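You operate a simulated robot arm through the tools that you are given. There is no shell and no other tool.

You are at the controls of a simulated robot arm. One attempt, no reset.

TASK
Stir the taro balls and the grass jelly with the purple ladle; rinse it after each.
Fine: stir till no syrup stands on top; leave the ladle in the water tub.

It is judged by the outcome, as a careful person would: the job done as asked, and still so three seconds after it is handed in. It fails if anything else is knocked over, pushed out of place, dropped, spilled or broken.

THE ROBOT
A 6-joint arm with a two-finger gripper, fixed in place. Base frame: the origin is at the foot of the arm, x ahead of it, y to its left, z up; the work surface is at about z = 850. Units: mm, rad, N and s.
It reaches about 1298 mm from its shoulder. Its first joint turns from -2.601 to 2.601 rad. Payload 1.57 kg.
Tool frame: the origin (TCP) lies between the finger pads and is the grasp point; the fingertips stand 21 mm ahead of it; z points along the fingers, y is the line along which they close. The gripper opens to 70 mm. The gripper's body begins 50 mm behind the TCP.
Orientation is that of the tool frame in the base frame, as a unit quaternion [w, x, y, z]. With the fingers straight down and closing along the base's y, the tool's x points along the base's -x, its y along +y and its z along -z.

THE INTERFACE
- The arm moves only by the tool drive_tool. Its arguments are lists of equal length, an entry for each row: "rot": the turn, a rotation vector about the base's x, y, z in rad, a list of three; "offset": the shift along the base's x, y, z in mm, a list of three; "grip": the finger opening in mm, from 0 to 70. In form: {"rot": [[wx, wy, wz], ...], "offset": [[dx, dy, dz], ...], "grip": [grip, ...]}. A call has 1 to 20 rows; each row is the pose to reach, as a shift and turn from the pose commanded when the call began. Rows are played at 5 a second. More than 50 mm and 0.15 rad between two rows, or a gripper value outside its range, and nothing of the call is played. Where a pose cannot be reached the arm comes as near as it can. A force on the tool above 40 N (or 10 N above the force at the start of the call, whichever is more), or a blocked arm, ends the call early, and 0.2 s more pass. The fingers move at their own pace and stop on an object; they squeeze with about 30 N. The grip force told is the motor's: it shows also when the fingers shut on nothing. Time passes only in rows, and 0.2 s behind the last, so rows that repeat a pose let the fingers close. It gives the time, the measured TCP pose, the force on the tool (base axes), the opening and the grip force at its end, in the units of the frame above (readings bear some noise), with the torque about the TCP (base axes, N m) and any sound that the robot's microphone picked up, and new pictures: "pictures" is both (left out), scene, wrist or none.
- Cameras (640 x 400 px; columns grow to the right, rows downward): "scene" is fixed at [219.6, 499.6, 1653.1]; the picture's right is [-0.59, -0.81, 0.00], its down [-0.61, 0.45, -0.66] and it looks along [0.53, -0.39, -0.75] (base axes); focal length 372 px, centre (320, 200). "wrist" rides on the gripper at [79, 4, -81] in the tool frame; the picture's right is [-0.05, 1.00, 0.00], its down [-0.67, -0.04, -0.75] and it looks along [-0.74, -0.04, 0.67] (tool axes); focal length 256 px, centre (320, 200).
- lift_body(by): slides the trunk up (or, below 0, down) by that many mm; the arm rides with it, the base frame stays. It gives what a move gives, with no picture.
- locate(camera, pixels): for up to 12 pixels [column, row] of the newest picture of that camera ("zoom" is the newest enlarged one), the place [x, y, z] in the base frame of the surface seen there, good to about 2 mm. No time passes.
- inspect(camera, box): a new picture of the part [left, top, right, bottom] of that camera's present view, enlarged. No time passes.
- finish_job(): hands the job in; it is judged then, once.

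Leave the gripper open and the arm clear of the work at the hand-in unless told otherwise.

The tools are called after "Emit:" by a JSON object that holds its "op" and its "data". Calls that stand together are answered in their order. drive_tool: Moves the arm, as the interface text tells. Its arguments: {"type":"object","properties":{"rot":{"type":"array","items":{"type":"array","items":{"type":"number"}}},"offset":{"type":"array","items":{"type":"array","items":{"type":"number"}}},"grip":{"type":"array","items":{"type":"number"}},"pictures":{"type":"string","enum":["both","scene","wrist","none"]}},"required":["rot","offset","grip"]} The other tools are called the same way: lift_body (by) slides the trunk up or down; locate (camera, pixels) gives the place of the surface under pixels of a picture; inspect (camera, box) takes an enlarged picture of a part of a camera's view; finish_job () hands the job in.

At the start:

```text
t: 0.0
ee_pos: [624.9, -247.9, 1165.3]
orientation: [0.0, 0.0, 1.0, 0.0]
contact_force: [-0.4, 0.0, -0.7]
torque: [-0.01, 0.03, 0.0]
grip_width: 70.0
finger_force: 0.1
trunk travel left (down, up): [-847.0, 123.0]
```

scene: 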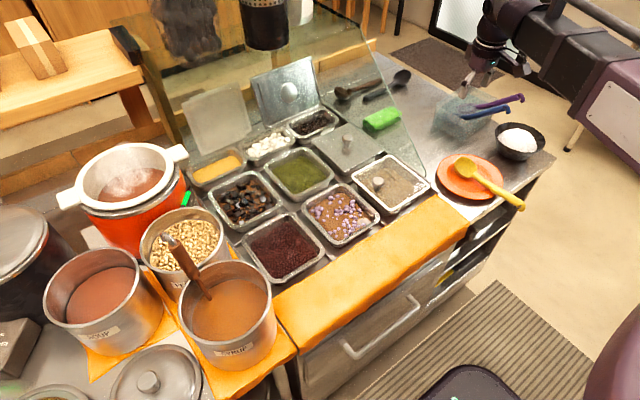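
wrist: 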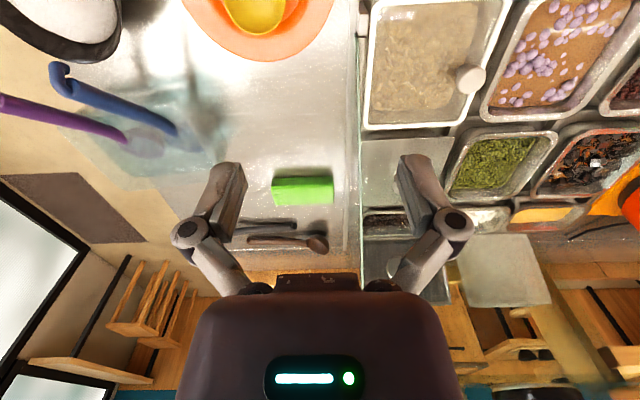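

I see a counter with inset pans, a water tub at about (465,115) in the scene holding a purple and a blue ladle, and other tools around it. I'll enlarge the views to identify the pans and the tub before moving.

Emit:
{"op": "inspect", "data": {"camera": "scene", "box": [400, 60, 560, 160]}}

Emit:
{"op": "inspect", "data": {"camera": "scene", "box": [180, 60, 440, 290]}}

Emit:
{"op": "inspect", "data": {"camera": "wrist", "box": [0, 0, 260, 200]}}

Emit:
{"op": "inspect", "data": {"camera": "wrist", "box": [350, 0, 640, 260]}}

```text
4.00 times, centred on (480, 110) of scene
```

zoom: 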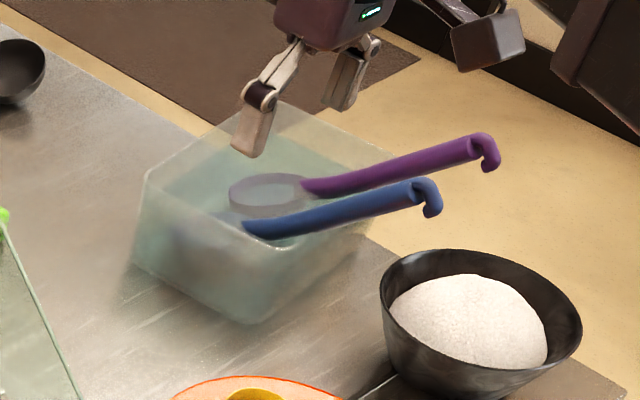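

```text
1.74 times, centred on (310, 175) of scene
```

zoom: 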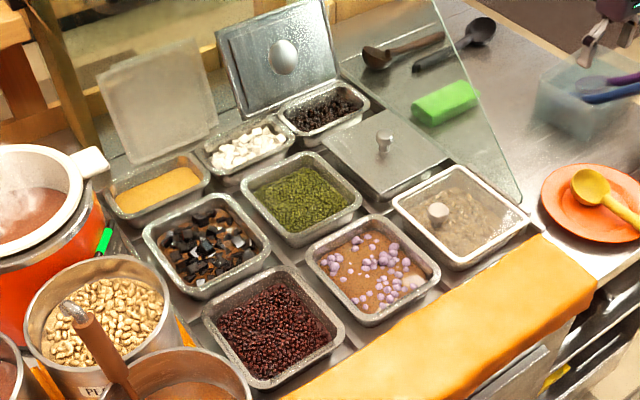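

```text
2.00 times, centred on (130, 100) of wrist
```

zoom: 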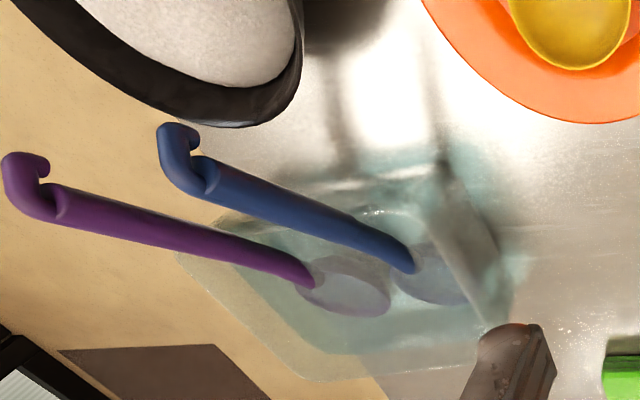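

```text
1.54 times, centred on (495, 130) of wrist
```

zoom: 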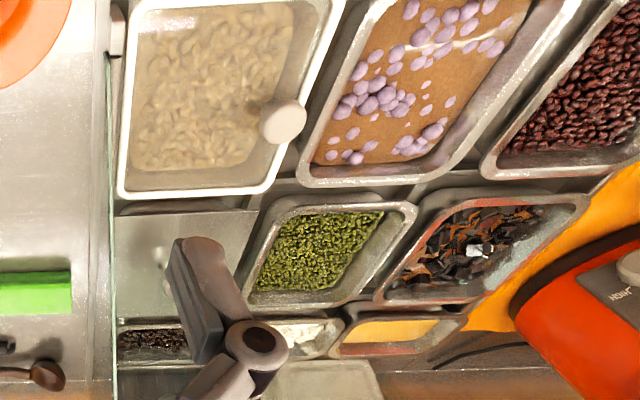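

Taro balls (lilac balls in brown syrup) are at about (342,213), grass jelly (black cubes) at about (243,198). I'll measure the pans, ladles, tub and the glass panel that I see.

Emit:
{"op": "locate", "data": {"camera": "scene", "pixels": [[301, 211], [344, 184], [380, 215], [337, 246], [342, 213], [325, 225], [205, 198], [246, 170], [284, 203], [243, 233], [243, 198], [235, 210]]}}

Emit:
{"op": "inspect", "data": {"camera": "scene", "box": [425, 75, 535, 145]}}

```text
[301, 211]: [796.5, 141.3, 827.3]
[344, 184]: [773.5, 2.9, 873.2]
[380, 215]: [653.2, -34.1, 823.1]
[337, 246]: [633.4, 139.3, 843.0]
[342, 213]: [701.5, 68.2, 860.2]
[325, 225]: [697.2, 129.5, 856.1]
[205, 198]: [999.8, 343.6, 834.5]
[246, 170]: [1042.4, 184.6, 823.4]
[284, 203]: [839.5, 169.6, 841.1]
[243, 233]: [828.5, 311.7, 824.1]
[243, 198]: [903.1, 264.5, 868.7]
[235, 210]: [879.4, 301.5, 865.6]
```

```text
5.71 times, centred on (480, 110) of scene
```

zoom: 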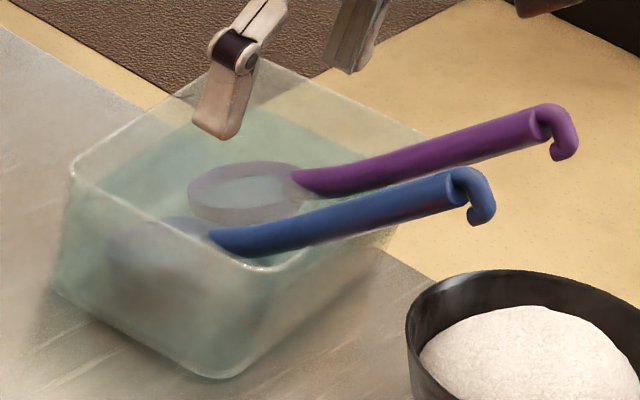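

Now I measure the ladles and tub in this zoom: purple handle, hook, bowl, tub corners, water surface.

Emit:
{"op": "locate", "data": {"camera": "zoom", "pixels": [[310, 182], [400, 168], [470, 143], [530, 122], [565, 150], [245, 172], [240, 195], [220, 238], [340, 220], [450, 190], [75, 165], [250, 268]]}}

Emit:
{"op": "locate", "data": {"camera": "wrist", "pixels": [[10, 100], [60, 115], [120, 134], [145, 140], [150, 152], [170, 155], [200, 165], [75, 82], [190, 128], [362, 30], [362, 150], [362, 240]]}}

```text
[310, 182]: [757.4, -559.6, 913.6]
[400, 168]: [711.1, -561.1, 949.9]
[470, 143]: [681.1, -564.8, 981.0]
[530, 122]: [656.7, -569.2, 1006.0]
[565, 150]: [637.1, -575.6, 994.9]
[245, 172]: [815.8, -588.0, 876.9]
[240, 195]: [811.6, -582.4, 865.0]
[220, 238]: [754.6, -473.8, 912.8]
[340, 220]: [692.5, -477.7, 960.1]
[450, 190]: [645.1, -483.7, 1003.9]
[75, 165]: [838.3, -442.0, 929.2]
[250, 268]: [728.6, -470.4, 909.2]
```

```text
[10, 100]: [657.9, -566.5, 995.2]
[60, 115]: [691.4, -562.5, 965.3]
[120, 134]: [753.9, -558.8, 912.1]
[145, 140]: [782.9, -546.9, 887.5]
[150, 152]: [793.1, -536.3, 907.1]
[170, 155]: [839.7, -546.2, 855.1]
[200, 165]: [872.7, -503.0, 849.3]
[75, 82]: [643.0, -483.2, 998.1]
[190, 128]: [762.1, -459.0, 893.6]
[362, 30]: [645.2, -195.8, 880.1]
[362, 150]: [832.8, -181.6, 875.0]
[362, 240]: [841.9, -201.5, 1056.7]
```

The purple ladle handle rises from about (757,-560,913) to (657,-567,1003), leaning toward the robot. There is also glass near y≈-196. I'll look closely at the glass to know where it stands.

Emit:
{"op": "inspect", "data": {"camera": "scene", "box": [120, 0, 450, 200]}}

Emit:
{"op": "locate", "data": {"camera": "scene", "pixels": [[434, 178], [420, 145], [400, 103], [385, 70], [375, 42], [345, 22], [300, 15], [200, 20], [140, 30], [160, 80], [180, 140], [330, 60]]}}

```text
1.94 times, centred on (285, 100) of scene
```

zoom: 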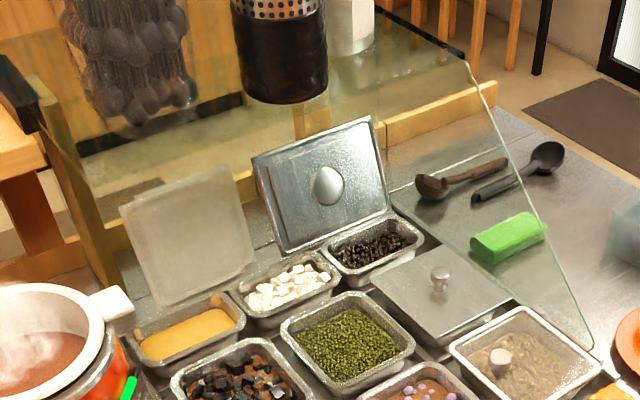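

```text
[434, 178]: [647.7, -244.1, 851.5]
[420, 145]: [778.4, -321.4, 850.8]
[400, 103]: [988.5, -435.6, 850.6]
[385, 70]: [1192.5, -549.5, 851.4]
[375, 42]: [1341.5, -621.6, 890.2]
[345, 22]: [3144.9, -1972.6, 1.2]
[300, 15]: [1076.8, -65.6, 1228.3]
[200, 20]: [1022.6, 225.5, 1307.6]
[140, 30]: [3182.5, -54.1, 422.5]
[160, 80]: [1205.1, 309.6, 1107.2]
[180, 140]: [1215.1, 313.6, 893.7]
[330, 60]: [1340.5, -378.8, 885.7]
```

The side glass stands at about y=-195, with its front edge sloping from (645, z 875) up to about (975, z 1195). I'll cross it only on the robot side or well above it. First I locate the tall things around the pans.

Emit:
{"op": "locate", "data": {"camera": "scene", "pixels": [[170, 240], [205, 290], [378, 183], [348, 140], [190, 197], [222, 262], [180, 208], [270, 290], [516, 140], [466, 166], [120, 175], [290, 88]]}}

Emit:
{"op": "drive_tool", "data": {"rot": [[0, 0, 0.01], [0, 0, 0.02], [0, 0, 0.03], [0, 0, 0.04], [0, 0, 0.05], [0, 0, 0.06], [0, 0, 0.07], [0, 0, 0.08], [0, 0, 0.08]], "offset": [[9, -40, -10], [18, -80, -20], [26, -120, -30], [35, -160, -40], [44, -200, -50], [53, -240, -60], [61, -280, -70], [70, -318, -80], [70, -318, -80]], "grip": [50, 50, 50, 50, 50, 50, 50, 50, 50]}}

```text
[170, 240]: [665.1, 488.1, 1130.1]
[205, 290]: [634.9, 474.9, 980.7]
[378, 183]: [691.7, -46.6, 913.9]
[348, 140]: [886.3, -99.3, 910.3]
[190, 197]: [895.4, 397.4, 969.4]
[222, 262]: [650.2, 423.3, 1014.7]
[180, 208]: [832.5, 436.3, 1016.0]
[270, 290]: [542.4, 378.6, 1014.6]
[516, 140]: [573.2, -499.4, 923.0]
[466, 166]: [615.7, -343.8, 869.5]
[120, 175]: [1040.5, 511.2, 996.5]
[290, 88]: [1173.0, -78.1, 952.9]
```

```text
t: 2.0
ee_pos: [690.1, -567.0, 1166.7]
orientation: [0.0, -0.041, 0.999, 0.0]
contact_force: [-0.4, 0.5, -0.2]
torque: [-0.01, 0.02, -0.02]
grip_width: 50.2
finger_force: 0.1
out of reach, approached as far as the arm can: row 1, 2, 3, 4, 5, 6, 7, 8, 9
trunk travel left (down, up): [-847.0, 123.0]
```

scene: 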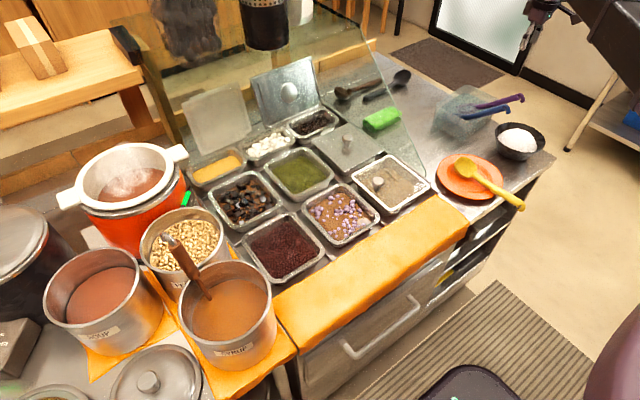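
wrist: 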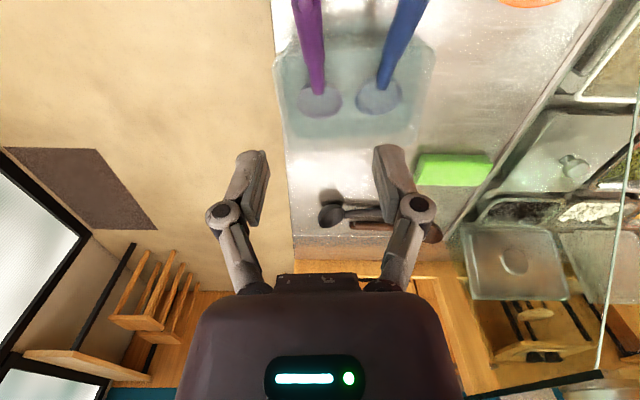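

The arm could not get lower than z≈1166 here: the trunk is too high. I'm hanging at (690,-567,1167), above the tub, and the highest thing below is the purple hook at about z=1012. I'll lower the trunk 80 mm and see what that gives.

Emit:
{"op": "lift_body", "data": {"by": -80}}

```text
t: 3.2
ee_pos: [690.9, -567.2, 1085.3]
orientation: [0.0, -0.04, 0.999, 0.0]
contact_force: [0.0, 0.8, -0.1]
torque: [0.01, -0.03, 0.0]
grip_width: 50.0
finger_force: 0.0
trunk travel left (down, up): [-767.0, 203.0]
```

Trunk lowering works, with the TCP now at z=1085. I need more downward room for stirring at about z 940, so I'll raise the arm 200 mm and then lower the trunk 200 mm.

Emit:
{"op": "drive_tool", "data": {"rot": [[0, 0, 0], [0, 0, 0], [0, 0, 0], [0, 0, 0], [0, 0, 0]], "offset": [[0, 0, 40], [0, 0, 80], [0, 0, 120], [0, 0, 160], [0, 0, 200]], "grip": [50, 50, 50, 50, 50], "pictures": "none"}}

Emit:
{"op": "lift_body", "data": {"by": -200}}

```text
t: 4.4
ee_pos: [690.9, -566.0, 1086.9]
orientation: [0.0, -0.04, 0.999, 0.0]
contact_force: [0.5, 0.9, 0.5]
torque: [-0.02, 0.03, 0.02]
grip_width: 50.0
finger_force: 0.0
out of reach, approached as far as the arm can: row 1, 2, 3, 4, 5
trunk travel left (down, up): [-767.0, 203.0]
```

```text
t: 6.3
ee_pos: [687.4, -567.8, 897.8]
orientation: [0.002, -0.039, 0.999, -0.002]
contact_force: [-5.8, 0.4, 40.2]
torque: [-0.1, -0.98, 0.01]
grip_width: 49.8
finger_force: 0.0
trunk travel left (down, up): [-574.0, 396.0]
stopped: the force on the tool passed its limit at 58 N (the readings are from after the stop); the commanded pose is now the measured one
```

I should not have chained those two calls. The arm did not rise, so the trunk drop brought the tool down into contact, with 40 N upward at z≈898. I'll look before doing anything else; no time passes.

Emit:
{"op": "inspect", "data": {"camera": "scene", "box": [400, 40, 560, 140]}}

Emit:
{"op": "inspect", "data": {"camera": "wrist", "box": [0, 0, 640, 400]}}

```text
4.00 times, centred on (480, 90) of scene
```

zoom: 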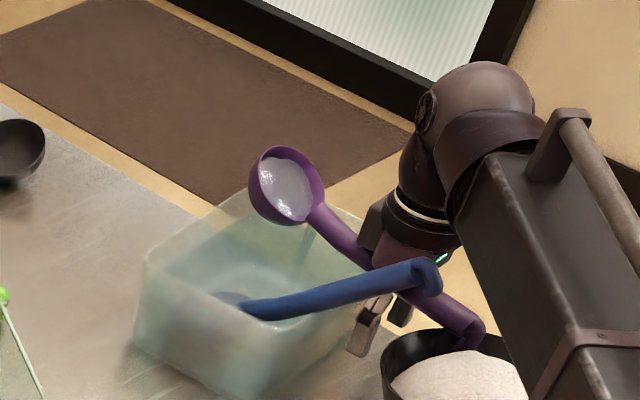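

```text
1.00 times, centred on (320, 200) of wrist (not enlarged: the box is as wide or as high as the picture)
```

zoom: 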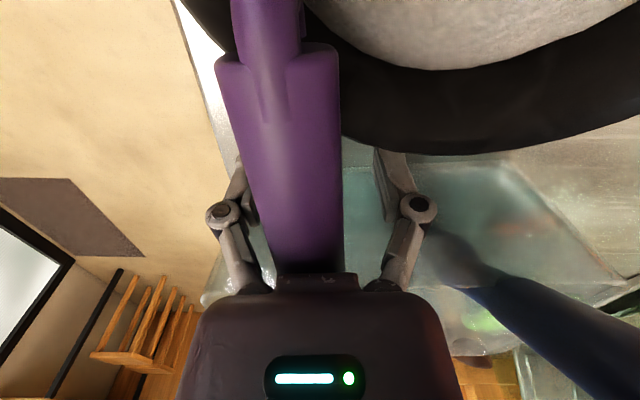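

The palm pressed on the purple handle and levered the ladle over the rim: its bowl is up at zoom (285,190). Nothing else appears moved. It also looks as if this arm can't change height by itself, so height has to come from the trunk. I'll raise it gently so the ladle settles back into the water.

Emit:
{"op": "lift_body", "data": {"by": 15}}

Emit:
{"op": "inspect", "data": {"camera": "scene", "box": [400, 40, 560, 140]}}

```text
t: 6.9
ee_pos: [690.5, -567.6, 908.5]
orientation: [0.002, -0.039, 0.999, -0.001]
contact_force: [-1.0, -0.8, 0.5]
torque: [0.02, 0.0, -0.03]
grip_width: 49.8
finger_force: 0.0
trunk travel left (down, up): [-589.0, 381.0]
```

```text
4.00 times, centred on (480, 90) of scene
```

zoom: 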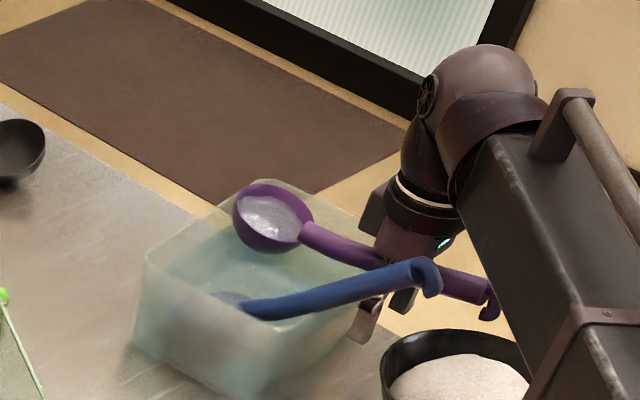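

The force is gone and the bowl is sinking back as I rise. I continue in small steps.

Emit:
{"op": "lift_body", "data": {"by": 15}}

Emit:
{"op": "inspect", "data": {"camera": "scene", "box": [400, 40, 560, 140]}}

```text
t: 7.6
ee_pos: [691.0, -568.3, 922.9]
orientation: [0.002, -0.039, 0.999, -0.002]
contact_force: [-0.2, -0.2, 0.9]
torque: [0.01, 0.02, -0.01]
grip_width: 50.1
finger_force: 0.0
trunk travel left (down, up): [-604.0, 366.0]
```

```text
4.00 times, centred on (480, 90) of scene
```

zoom: 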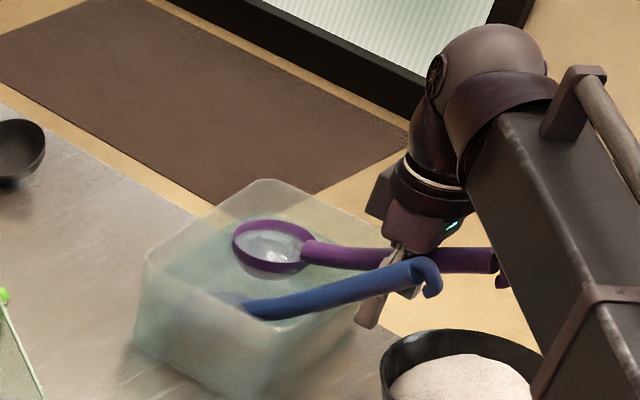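

Emit:
{"op": "lift_body", "data": {"by": 18}}

Emit:
{"op": "inspect", "data": {"camera": "scene", "box": [400, 40, 560, 140]}}

Emit:
{"op": "inspect", "data": {"camera": "wrist", "box": [0, 0, 640, 400]}}

```text
t: 8.2
ee_pos: [690.5, -568.5, 941.6]
orientation: [0.002, -0.039, 0.999, -0.001]
contact_force: [1.1, -0.4, -0.1]
torque: [-0.01, 0.04, -0.04]
grip_width: 50.1
finger_force: 0.0
trunk travel left (down, up): [-622.0, 348.0]
```

```text
4.00 times, centred on (480, 90) of scene
```

zoom: 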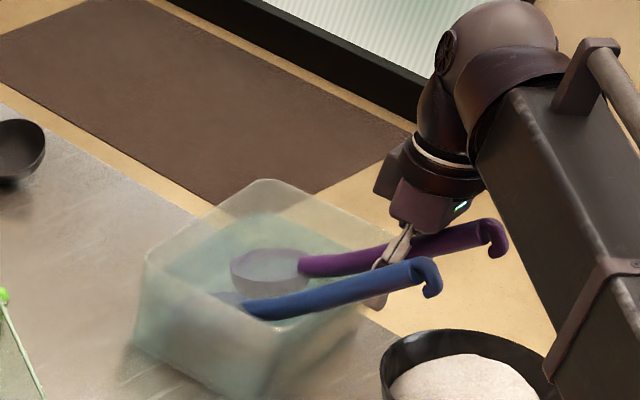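

```text
1.00 times, centred on (320, 200) of wrist (not enlarged: the box is as wide or as high as the picture)
```

zoom: 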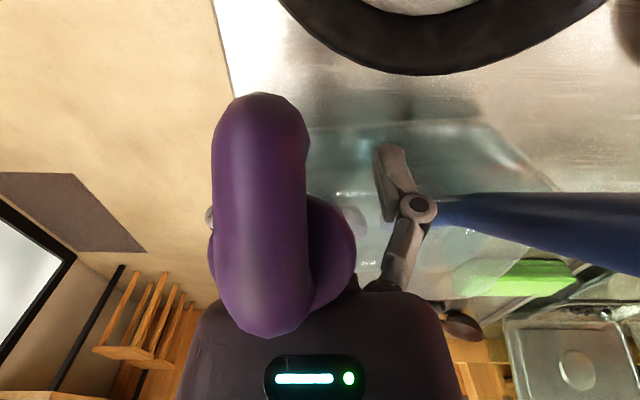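

The ladle is back in its leaning pose with the fingers straddling the handle. I'll measure the handle near the fingers.

Emit:
{"op": "inspect", "data": {"camera": "scene", "box": [460, 75, 540, 125]}}

```text
8.00 times, centred on (500, 100) of scene
```

zoom: 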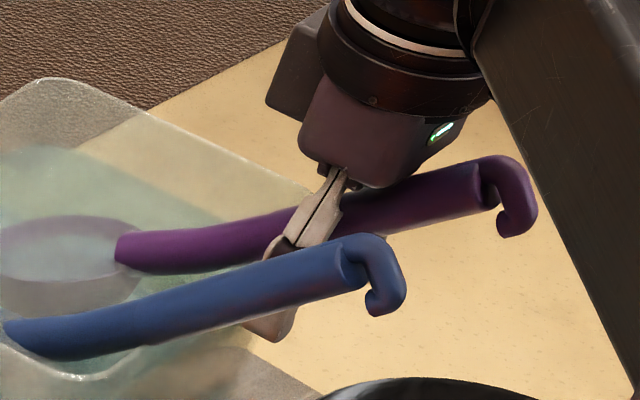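

Emit:
{"op": "locate", "data": {"camera": "zoom", "pixels": [[130, 245], [200, 240], [260, 228], [280, 220], [360, 205], [400, 195], [470, 180], [520, 180], [515, 230], [20, 330], [200, 300], [340, 265]]}}

```text
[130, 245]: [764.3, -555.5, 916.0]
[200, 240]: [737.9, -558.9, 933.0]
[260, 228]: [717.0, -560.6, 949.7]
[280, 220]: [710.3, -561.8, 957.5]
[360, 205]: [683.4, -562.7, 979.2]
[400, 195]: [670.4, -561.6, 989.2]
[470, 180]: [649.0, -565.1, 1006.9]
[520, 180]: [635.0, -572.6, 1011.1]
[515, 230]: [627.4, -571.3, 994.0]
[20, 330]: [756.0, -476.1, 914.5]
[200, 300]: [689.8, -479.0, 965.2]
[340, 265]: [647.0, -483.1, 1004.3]
```

The handle axis at x=690 is at about z 965, y -569. I raise 21 mm so the finger pads are centred on it.

Emit:
{"op": "lift_body", "data": {"by": 21}}

Emit:
{"op": "inspect", "data": {"camera": "scene", "box": [460, 75, 540, 125]}}

```text
t: 8.9
ee_pos: [691.2, -567.3, 962.4]
orientation: [0.002, -0.04, 0.999, -0.001]
contact_force: [0.3, -0.6, 0.2]
torque: [0.01, 0.02, -0.02]
grip_width: 50.1
finger_force: 0.0
trunk travel left (down, up): [-643.0, 327.0]
```

```text
8.00 times, centred on (500, 100) of scene
```

zoom: 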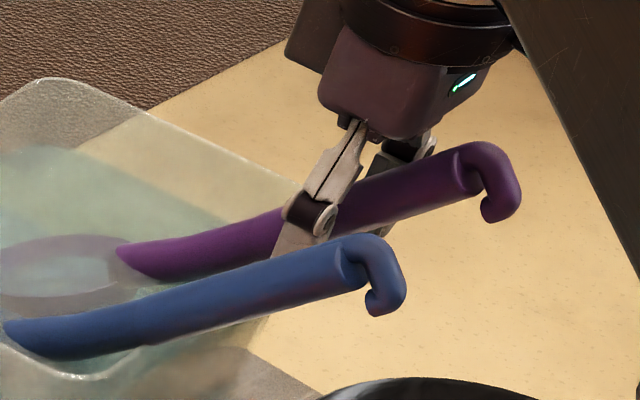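

The handle lies between the fingers at the pads. I close.

Emit:
{"op": "drive_tool", "data": {"rot": [[0, 0, 0], [0, 0, 0], [0, 0, 0], [0, 0, 0], [0, 0, 0]], "offset": [[0, 0, 0], [0, 0, 0], [0, 0, 0], [0, 0, 0], [0, 0, 0]], "grip": [30, 10, 0, 0, 0]}}

```text
t: 10.1
ee_pos: [691.5, -568.5, 962.6]
orientation: [0.001, -0.04, 0.999, -0.001]
contact_force: [0.6, 0.3, -0.4]
torque: [0.02, 0.0, 0.04]
grip_width: 22.1
finger_force: 30.1
trunk travel left (down, up): [-643.0, 327.0]
```

scene: 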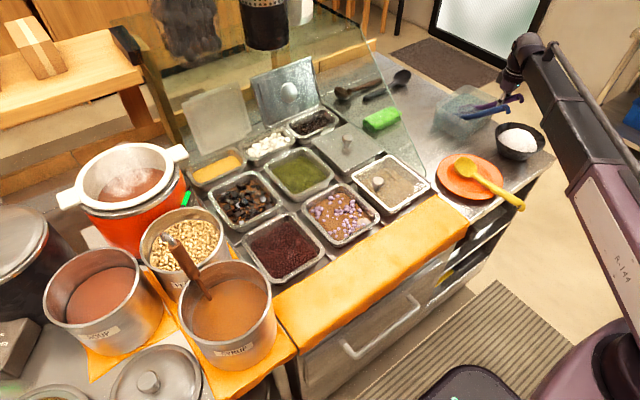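
wrist: 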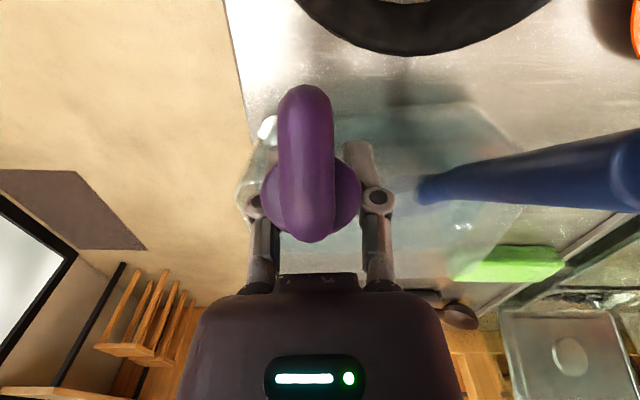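

I hold the handle (opening 22 mm, 30 N). I lift 60 mm and check that the ladle comes up level and free of the blue one.

Emit:
{"op": "lift_body", "data": {"by": 60}}

Emit:
{"op": "inspect", "data": {"camera": "scene", "box": [400, 40, 560, 140]}}

```text
t: 11.1
ee_pos: [690.3, -568.2, 1021.9]
orientation: [0.002, -0.04, 0.999, -0.001]
contact_force: [-0.1, -0.4, -1.5]
torque: [0.04, 0.04, -0.02]
grip_width: 22.5
finger_force: 30.1
trunk travel left (down, up): [-703.0, 267.0]
```

```text
4.00 times, centred on (480, 90) of scene
```

zoom: 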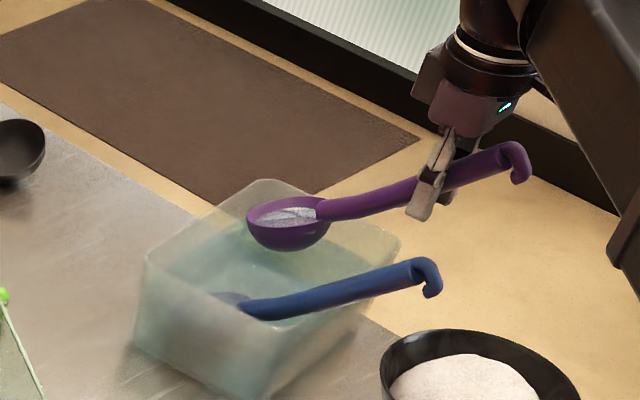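

The ladle hangs cleanly and its bowl holds some water. I measure the bowl relative to the tool.

Emit:
{"op": "locate", "data": {"camera": "zoom", "pixels": [[250, 212], [262, 235], [285, 248], [318, 240], [285, 217], [300, 200], [320, 212], [370, 195], [470, 170], [515, 150], [145, 255], [270, 320]]}}

Emit:
{"op": "inspect", "data": {"camera": "scene", "box": [445, 70, 509, 110]}}

```text
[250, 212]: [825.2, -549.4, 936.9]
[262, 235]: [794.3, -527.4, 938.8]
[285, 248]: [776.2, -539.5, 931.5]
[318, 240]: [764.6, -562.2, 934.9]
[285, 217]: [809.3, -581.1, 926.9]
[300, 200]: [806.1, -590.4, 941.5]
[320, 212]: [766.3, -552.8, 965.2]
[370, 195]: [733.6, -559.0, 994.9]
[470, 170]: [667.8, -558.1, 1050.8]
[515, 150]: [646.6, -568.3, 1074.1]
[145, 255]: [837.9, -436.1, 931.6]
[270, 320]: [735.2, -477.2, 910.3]
```

```text
10.00 times, centred on (477, 90) of scene
```

zoom: 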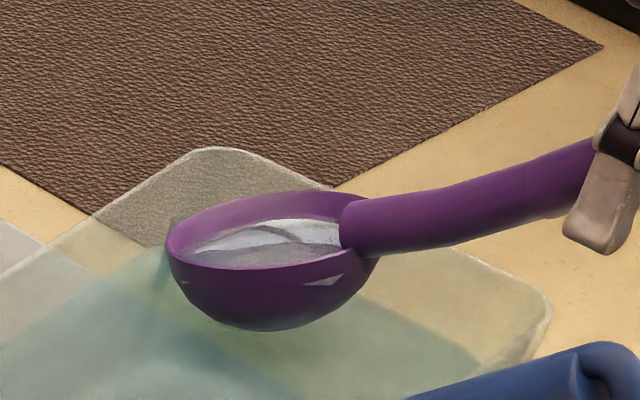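

The bowl is about 65 mm wide, its centre about (+105,+8) mm ahead of the TCP and its bottom about 108 mm below. It still holds tub water, which I want to tip back into the tub. I raise 60 mm, then test whether the wrist can pitch.

Emit:
{"op": "lift_body", "data": {"by": 60}}

Emit:
{"op": "drive_tool", "data": {"rot": [[0, 0.05, 0], [0, 0.1, 0], [0, 0.15, 0]], "offset": [[0, 0, 0], [0, 0, 0], [0, 0, 0]], "grip": [0, 0, 0]}}

```text
t: 12.1
ee_pos: [691.0, -568.2, 1080.9]
orientation: [0.002, -0.039, 0.999, -0.002]
contact_force: [-0.1, -0.2, -1.2]
torque: [0.04, 0.04, 0.02]
grip_width: 22.2
finger_force: 29.6
trunk travel left (down, up): [-763.0, 207.0]
```

```text
t: 12.9
ee_pos: [691.5, -569.4, 1083.1]
orientation: [-0.074, -0.04, 0.996, 0.001]
contact_force: [-0.1, -0.4, -0.9]
torque: [-0.02, 0.03, 0.0]
grip_width: 22.5
finger_force: 30.4
trunk travel left (down, up): [-763.0, 207.0]
```

scene: 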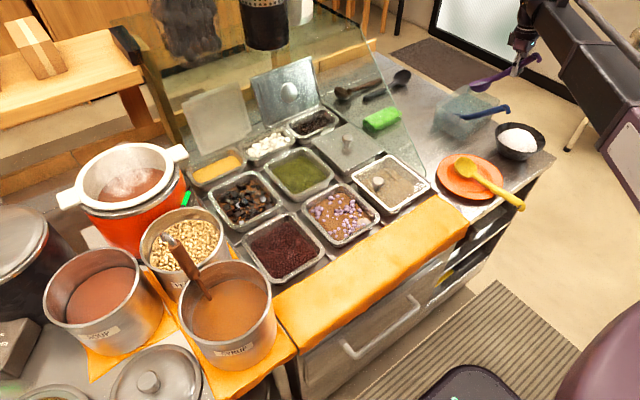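
wrist: 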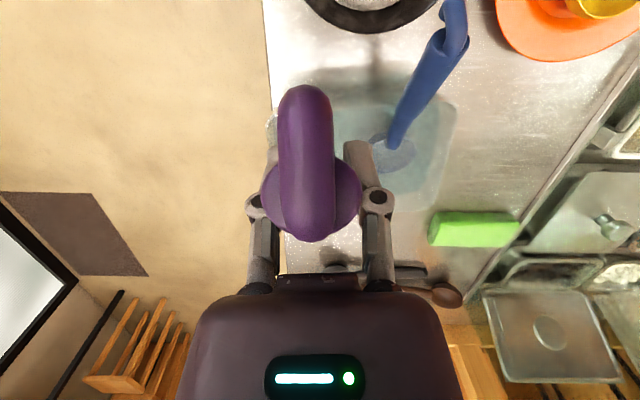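

Pitch works at a fixed TCP. I test a small upward shift (+20 mm) to learn whether the arm itself can change height here.

Emit:
{"op": "drive_tool", "data": {"rot": [[0, 0, 0], [0, 0, 0]], "offset": [[0, 0, 10], [0, 0, 20]], "grip": [0, 0], "pictures": "none"}}

```text
t: 13.5
ee_pos: [690.7, -568.3, 1084.9]
orientation: [-0.074, -0.039, 0.997, 0.002]
contact_force: [0.0, -0.9, -1.0]
torque: [-0.04, 0.04, -0.01]
grip_width: 22.6
finger_force: 30.1
out of reach, approached as far as the arm can: row 1, 2
trunk travel left (down, up): [-763.0, 207.0]
```

Confirmed: height comes only from the trunk, while xy and rotations come from the arm. Now I tip the bowl forward over the tub to pour out the water: pitch 0.65 more and shift +75 mm in x to keep the bowl over the water.

Emit:
{"op": "drive_tool", "data": {"rot": [[0, 0.11, 0], [0, 0.22, 0], [0, 0.33, 0], [0, 0.44, 0], [0, 0.55, 0], [0, 0.65, 0], [0, 0.65, 0]], "offset": [[12, 0, -18], [24, 0, -14], [36, 0, -9], [48, 0, 0], [60, 0, 10], [75, 0, 20], [75, 0, 20]], "grip": [0, 0, 0, 0, 0, 0, 0]}}

Emit:
{"op": "inspect", "data": {"camera": "scene", "box": [400, 30, 560, 130]}}

```text
t: 15.1
ee_pos: [739.8, -584.8, 1116.4]
orientation: [-0.303, -0.049, 0.951, -0.021]
contact_force: [-0.6, -0.3, -1.6]
torque: [0.0, 0.03, 0.06]
grip_width: 22.4
finger_force: 30.3
out of reach, approached as far as the arm can: row 1, 2, 3, 4, 5, 6, 7
trunk travel left (down, up): [-763.0, 207.0]
```

scene: 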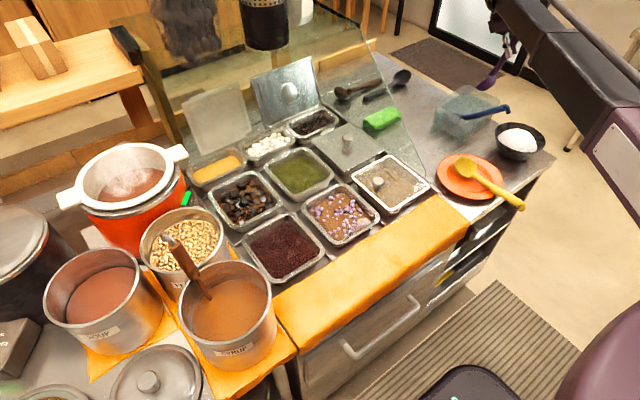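
wrist: 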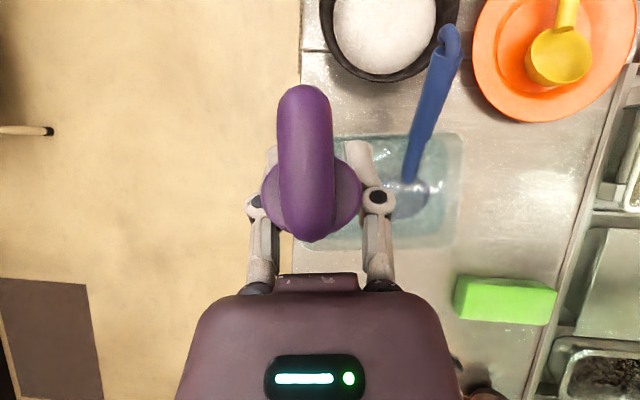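

```text
4.00 times, centred on (480, 80) of scene
```

zoom: 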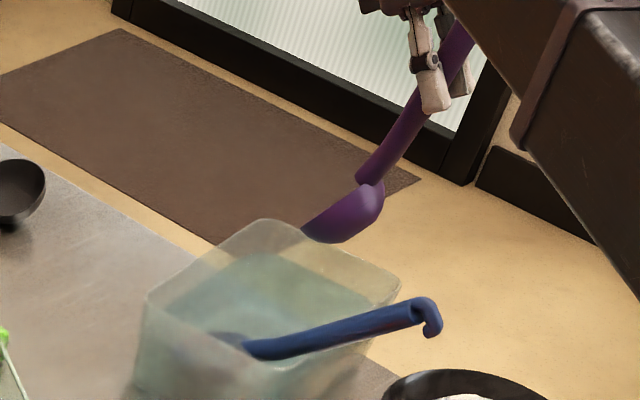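

The bowl is tipped. I check that it is above the tub.

Emit:
{"op": "locate", "data": {"camera": "zoom", "pixels": [[310, 232], [340, 235], [375, 200], [340, 215], [365, 180]]}}

Emit:
{"op": "inspect", "data": {"camera": "scene", "box": [460, 65, 524, 105]}}

```text
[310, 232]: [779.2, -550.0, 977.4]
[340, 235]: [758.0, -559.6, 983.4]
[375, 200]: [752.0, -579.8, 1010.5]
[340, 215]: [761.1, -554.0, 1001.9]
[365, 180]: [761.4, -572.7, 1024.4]
```

```text
10.00 times, centred on (492, 85) of scene
```

zoom: 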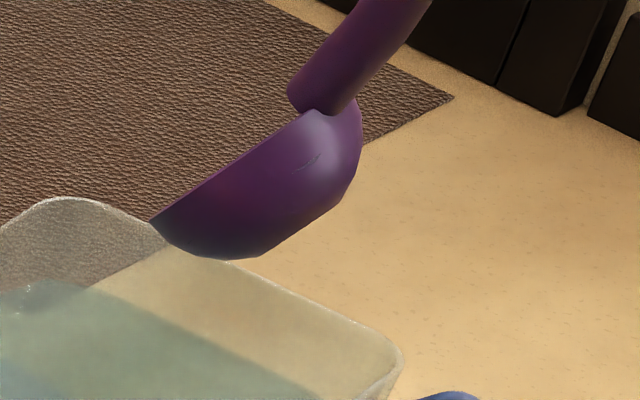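

The bowl (x≈750–790, y≈-550…-590) is over the tub and tipped about 35°, so it has emptied into the water. I bring it back level, stepwise.

Emit:
{"op": "drive_tool", "data": {"rot": [[0, -0.11, 0], [0, -0.22, 0], [0, -0.33, 0], [0, -0.44, 0], [0, -0.55, 0], [0, -0.65, 0], [0, -0.65, 0]], "offset": [[-12, 0, 0], [-24, 0, 0], [-36, 0, 0], [-48, 0, 0], [-60, 0, 0], [-75, 0, 0], [-75, 0, 0]], "grip": [0, 0, 0, 0, 0, 0, 0]}}

Emit:
{"op": "inspect", "data": {"camera": "scene", "box": [420, 30, 580, 130]}}

```text
t: 16.7
ee_pos: [663.7, -587.5, 1082.8]
orientation: [0.017, -0.04, 0.998, -0.036]
contact_force: [-0.2, 0.3, -0.5]
torque: [0.01, -0.01, -0.04]
grip_width: 22.6
finger_force: 29.3
out of reach, approached as far as the arm can: row 1, 2, 3, 4, 5, 6, 7
trunk travel left (down, up): [-763.0, 207.0]
```

scene: 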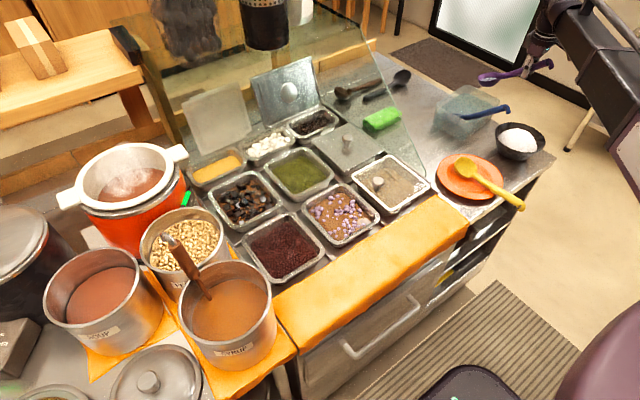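
wrist: 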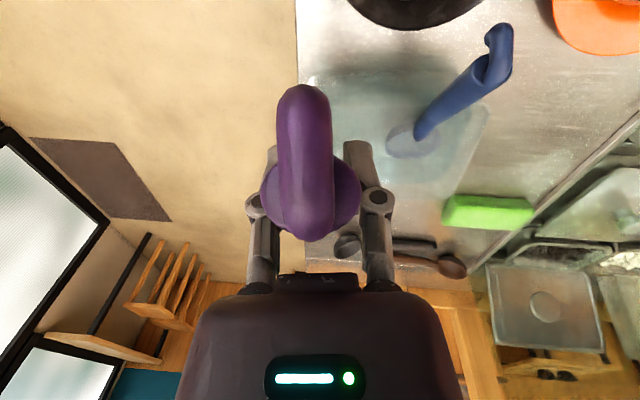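

```text
4.00 times, centred on (500, 80) of scene
```

zoom: 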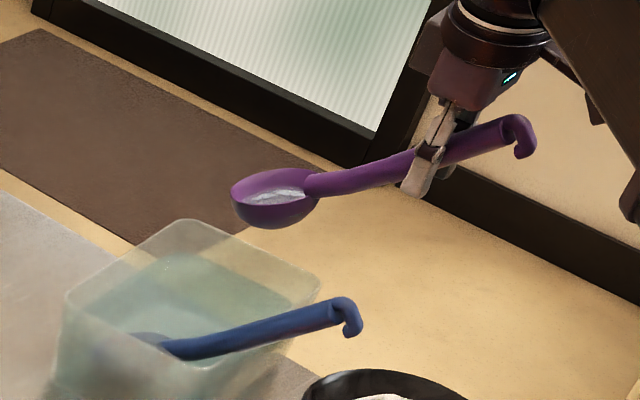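

The ladle is level again with a small roll left over, which I correct. Next I retract to x≈540 and travel along +y toward the taro pan on the robot side of the glass edge, bowl bottom at about z 973. I stop before the glass to check.

Emit:
{"op": "drive_tool", "data": {"rot": [[0.07, 0.037, 0], [0.07, 0.037, 0], [0.07, 0.037, 0], [0.07, 0.037, 0], [0.07, 0.037, 0], [0.07, 0.037, 0], [0.07, 0.037, 0], [0.07, 0.037, 0], [0.07, 0.037, 0], [0.07, 0.037, 0]], "offset": [[0, 0, 0], [-40, 20, 0], [-80, 40, 0], [-120, 60, 0], [-124, 105, 0], [-124, 150, 0], [-124, 195, 0], [-124, 240, 0], [-124, 285, 0], [-124, 300, 0]], "grip": [0, 0, 0, 0, 0, 0, 0, 0, 0, 0]}}

```text
t: 18.9
ee_pos: [539.9, -285.8, 1081.3]
orientation: [0.001, -0.04, 0.999, 0.0]
contact_force: [-0.2, 0.6, -1.1]
torque: [-0.02, 0.04, -0.04]
grip_width: 22.5
finger_force: 30.0
trunk travel left (down, up): [-763.0, 207.0]
```

scene: 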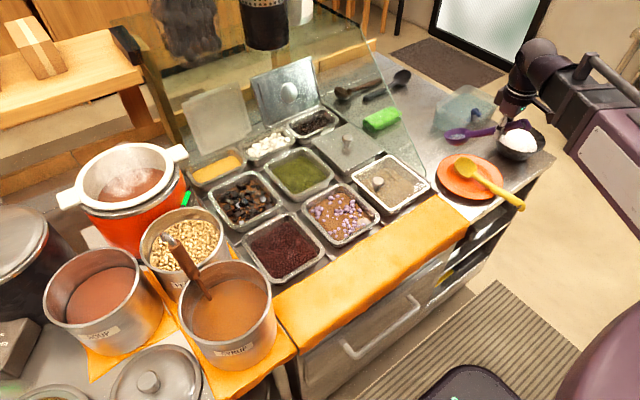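
wrist: 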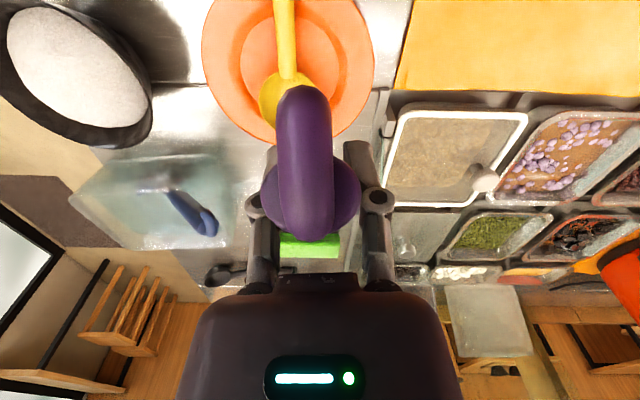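

On course at (540,-286), level and in reach. The bowl's tip at x≈678 clears the glass edge by about 65 mm in height. I go on to y≈68.

Emit:
{"op": "drive_tool", "data": {"rot": [[0, 0, 0], [0, 0, 0], [0, 0, 0], [0, 0, 0], [0, 0, 0], [0, 0, 0], [0, 0, 0], [0, 0, 0], [0, 0, 0]], "offset": [[0, 44, 0], [0, 88, 0], [0, 132, 0], [0, 176, 0], [0, 220, 0], [0, 264, 0], [0, 308, 0], [0, 354, 0], [0, 354, 0]], "grip": [0, 0, 0, 0, 0, 0, 0, 0, 0]}}

Emit:
{"op": "inspect", "data": {"camera": "scene", "box": [270, 130, 430, 270]}}

Emit:
{"op": "inspect", "data": {"camera": "wrist", "box": [160, 0, 480, 200]}}

```text
t: 20.9
ee_pos: [541.9, 67.8, 1082.7]
orientation: [0.001, -0.04, 0.999, 0.0]
contact_force: [0.1, 0.1, 0.0]
torque: [-0.04, 0.02, 0.0]
grip_width: 22.4
finger_force: 29.9
trunk travel left (down, up): [-763.0, 207.0]
```

scene: 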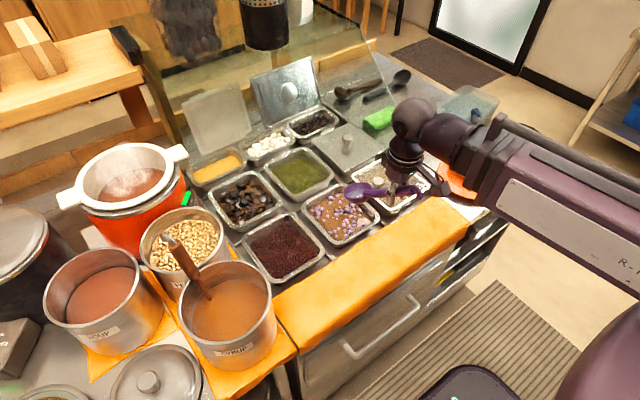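
wrist: 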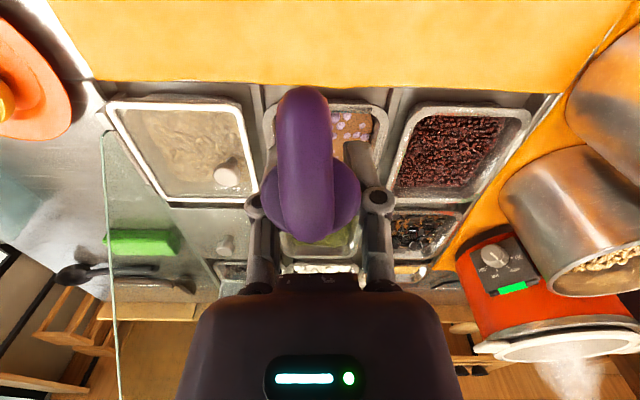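

```text
2.86 times, centred on (350, 200) of scene
```

zoom: 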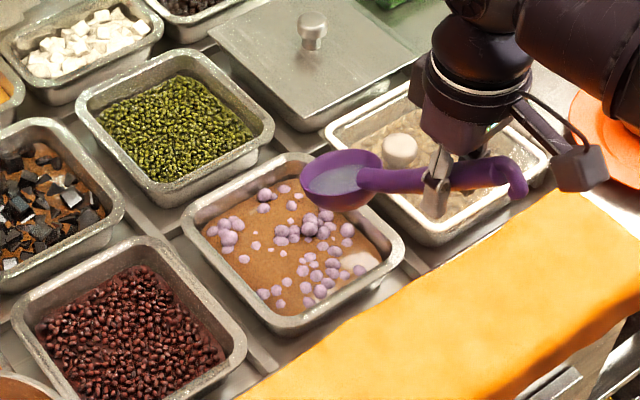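

```text
2.00 times, centred on (320, 100) of wrist
```

zoom: 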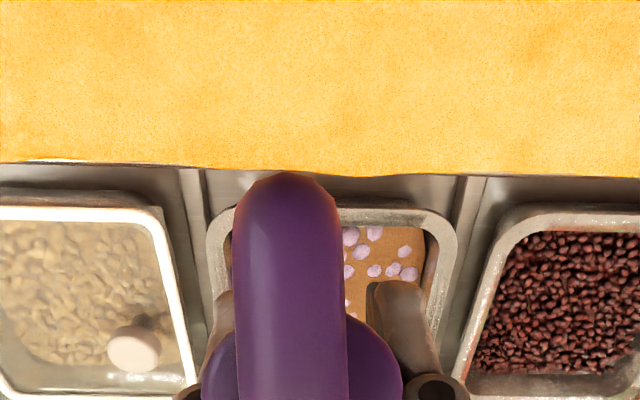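

The ladle hangs over the taro side, not yet over the pan's centre. I zoom to measure the taro pan's rim and contents precisely.

Emit:
{"op": "inspect", "data": {"camera": "scene", "box": [295, 175, 391, 255]}}

```text
5.00 times, centred on (343, 215) of scene
```

zoom: 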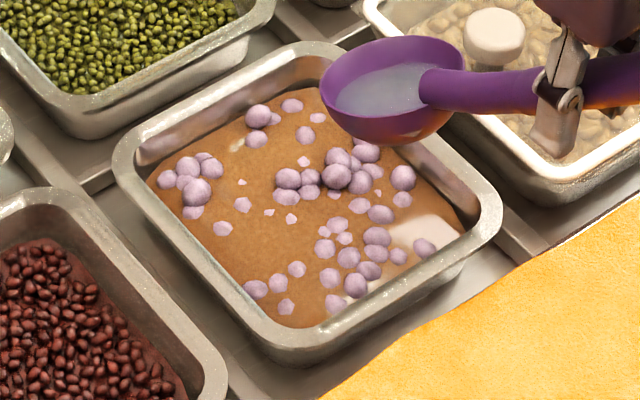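

Emit:
{"op": "locate", "data": {"camera": "zoom", "pixels": [[122, 160], [200, 262], [285, 352], [492, 215], [395, 292], [220, 100], [310, 48], [450, 150], [260, 205], [320, 270], [170, 175], [450, 225]]}}

Emit:
{"op": "locate", "data": {"camera": "zoom", "pixels": [[325, 85], [370, 140], [460, 60], [395, 40], [380, 90], [440, 90], [500, 95], [210, 210], [375, 210], [400, 250], [300, 310], [350, 345]]}}

```text
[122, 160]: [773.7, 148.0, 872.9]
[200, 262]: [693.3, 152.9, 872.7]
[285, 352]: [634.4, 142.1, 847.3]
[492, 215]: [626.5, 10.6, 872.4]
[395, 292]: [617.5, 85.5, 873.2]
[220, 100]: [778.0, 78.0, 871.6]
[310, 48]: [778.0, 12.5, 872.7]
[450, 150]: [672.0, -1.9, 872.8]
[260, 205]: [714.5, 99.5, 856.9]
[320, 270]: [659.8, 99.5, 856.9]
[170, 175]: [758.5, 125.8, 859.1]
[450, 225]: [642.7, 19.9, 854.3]
```

```text
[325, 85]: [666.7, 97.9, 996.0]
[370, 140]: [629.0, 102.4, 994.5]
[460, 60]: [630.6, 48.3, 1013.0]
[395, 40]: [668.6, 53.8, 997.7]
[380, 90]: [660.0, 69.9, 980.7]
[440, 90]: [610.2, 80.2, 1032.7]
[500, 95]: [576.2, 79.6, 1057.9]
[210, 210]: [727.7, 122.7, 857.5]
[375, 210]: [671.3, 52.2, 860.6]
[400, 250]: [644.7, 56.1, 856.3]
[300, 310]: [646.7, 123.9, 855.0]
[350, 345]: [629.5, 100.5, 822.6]
```

The taro pan's rim is x 615–781, y -3–155 at z 873, centre (698,76), with syrup at about z 857. The bowl centre is at TCP (+106,+8). I move the TCP to (592,68) so the bowl is centred, then lower in stages.

Emit:
{"op": "drive_tool", "data": {"rot": [[0, 0, 0], [0, 0, 0], [0, 0, 0]], "offset": [[25, 0, 0], [50, 0, 0], [50, 0, 0]], "grip": [0, 0, 0], "pictures": "none"}}

Emit:
{"op": "inspect", "data": {"camera": "scene", "box": [280, 160, 408, 250]}}

```text
t: 21.7
ee_pos: [590.1, 68.6, 1082.9]
orientation: [0.0, -0.04, 0.999, 0.0]
contact_force: [0.3, -2.1, -1.0]
torque: [-0.04, 0.06, 0.0]
grip_width: 22.2
finger_force: 29.9
trunk travel left (down, up): [-763.0, 207.0]
```

```text
4.44 times, centred on (344, 205) of scene
```

zoom: 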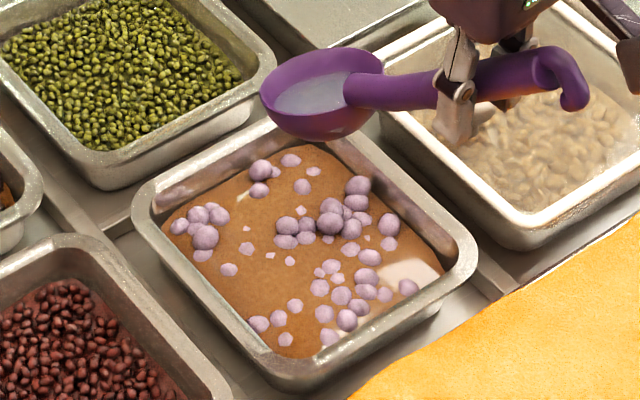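

The bowl is lined up above the pan centre. I lower 100 mm (bowl bottom to about z 870), then check.

Emit:
{"op": "lift_body", "data": {"by": -100}}

Emit:
{"op": "inspect", "data": {"camera": "scene", "box": [280, 160, 408, 250]}}

```text
t: 23.0
ee_pos: [590.6, 68.3, 981.8]
orientation: [-0.001, -0.04, 0.999, 0.0]
contact_force: [0.1, 0.4, 0.0]
torque: [-0.01, 0.06, 0.02]
grip_width: 22.4
finger_force: 30.0
trunk travel left (down, up): [-663.0, 307.0]
```

```text
4.44 times, centred on (344, 205) of scene
```

zoom: 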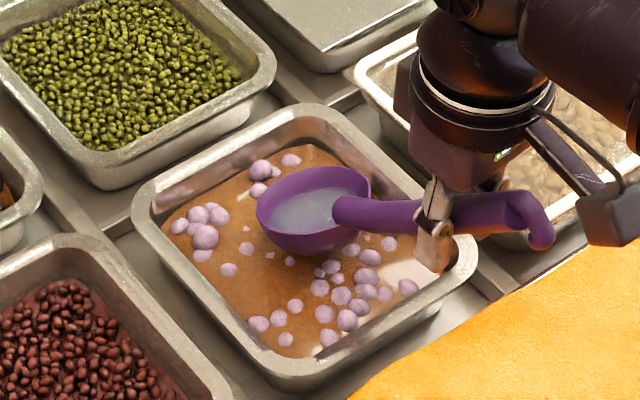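

It is centred above the syrup. I lower 35 mm more into it.

Emit:
{"op": "lift_body", "data": {"by": -35}}

Emit:
{"op": "inspect", "data": {"camera": "scene", "box": [280, 160, 408, 250]}}

```text
t: 23.8
ee_pos: [590.0, 68.1, 946.7]
orientation: [0.0, -0.04, 0.999, -0.001]
contact_force: [0.5, 0.7, -1.3]
torque: [-0.01, 0.04, 0.0]
grip_width: 22.0
finger_force: 29.9
trunk travel left (down, up): [-628.0, 342.0]
```

```text
4.44 times, centred on (344, 205) of scene
```

zoom: 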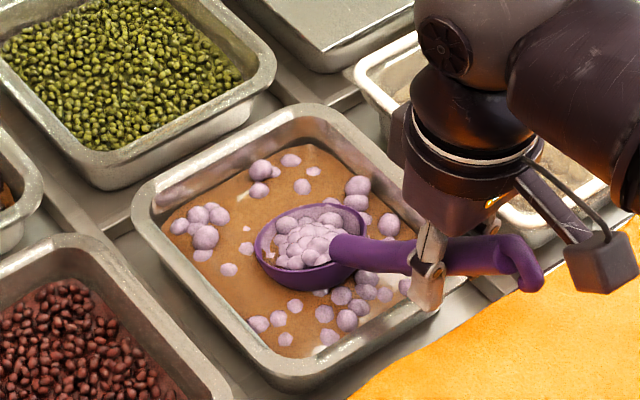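

No contact force. The bowl is in the mix and the ball mass shows under the syrup. I lower 8 mm more, then stir two turns of about 20 mm radius.

Emit:
{"op": "lift_body", "data": {"by": -8}}

Emit:
{"op": "drive_tool", "data": {"rot": [[0, 0, 0], [0, 0, 0], [0, 0, 0], [0, 0, 0], [0, 0, 0], [0, 0, 0], [0, 0, 0], [0, 0, 0], [0, 0, 0], [0, 0, 0], [0, 0, 0], [0, 0, 0], [0, 0, 0], [0, 0, 0], [0, 0, 0], [0, 0, 0], [0, 0, 0], [0, 0, 0]], "offset": [[12, 0, 0], [23, -1, 0], [17, 15, 0], [3, 21, 0], [-11, 15, 0], [-17, -1, 0], [-11, -17, 0], [3, -23, 0], [17, -17, 0], [23, -1, 0], [17, 15, 0], [3, 21, 0], [-11, 15, 0], [-17, -1, 0], [-11, -17, 0], [3, -23, 0], [17, -17, 0], [3, -1, 0]], "grip": [0, 0, 0, 0, 0, 0, 0, 0, 0, 0, 0, 0, 0, 0, 0, 0, 0, 0]}}

Emit:
{"op": "inspect", "data": {"camera": "scene", "box": [280, 160, 408, 250]}}

```text
t: 24.4
ee_pos: [589.3, 67.5, 939.9]
orientation: [0.0, -0.04, 0.999, 0.0]
contact_force: [-0.2, 0.6, -1.6]
torque: [-0.03, 0.03, -0.02]
grip_width: 22.5
finger_force: 30.2
trunk travel left (down, up): [-620.0, 350.0]
```

```text
t: 28.2
ee_pos: [593.6, 66.7, 938.9]
orientation: [0.0, -0.04, 0.999, -0.001]
contact_force: [-0.2, -0.1, -0.5]
torque: [-0.02, 0.07, -0.01]
grip_width: 22.4
finger_force: 30.3
trunk travel left (down, up): [-620.0, 350.0]
```

scene: 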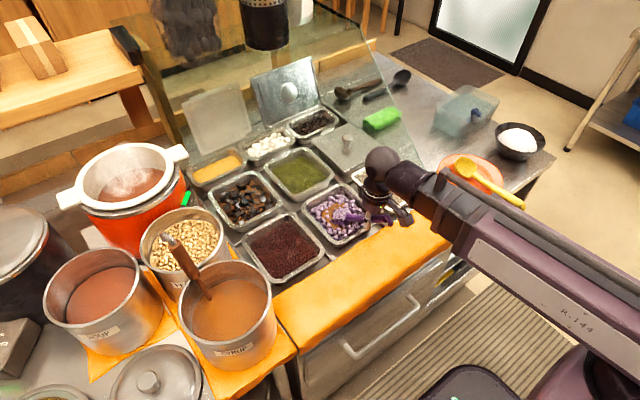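
wrist: 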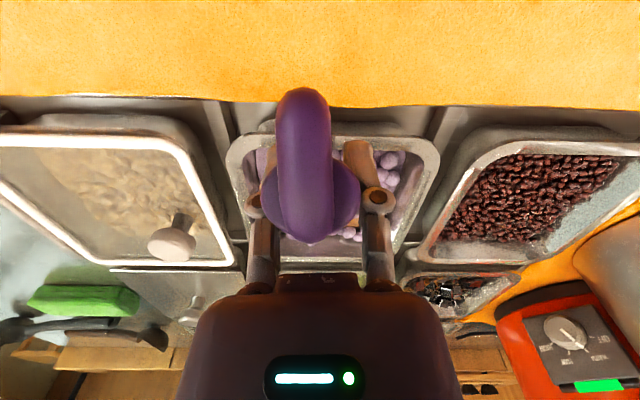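

```text
4.44 times, centred on (344, 205) of scene
```

zoom: 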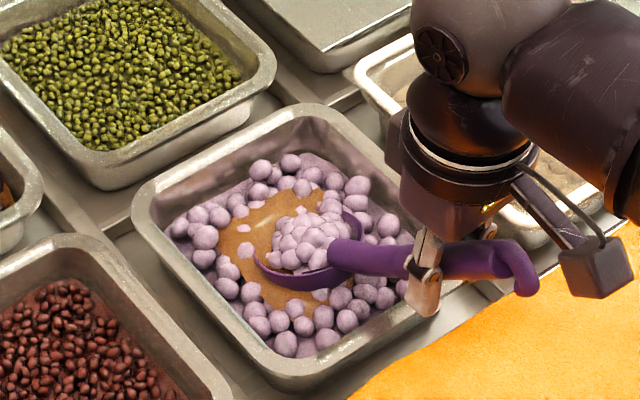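

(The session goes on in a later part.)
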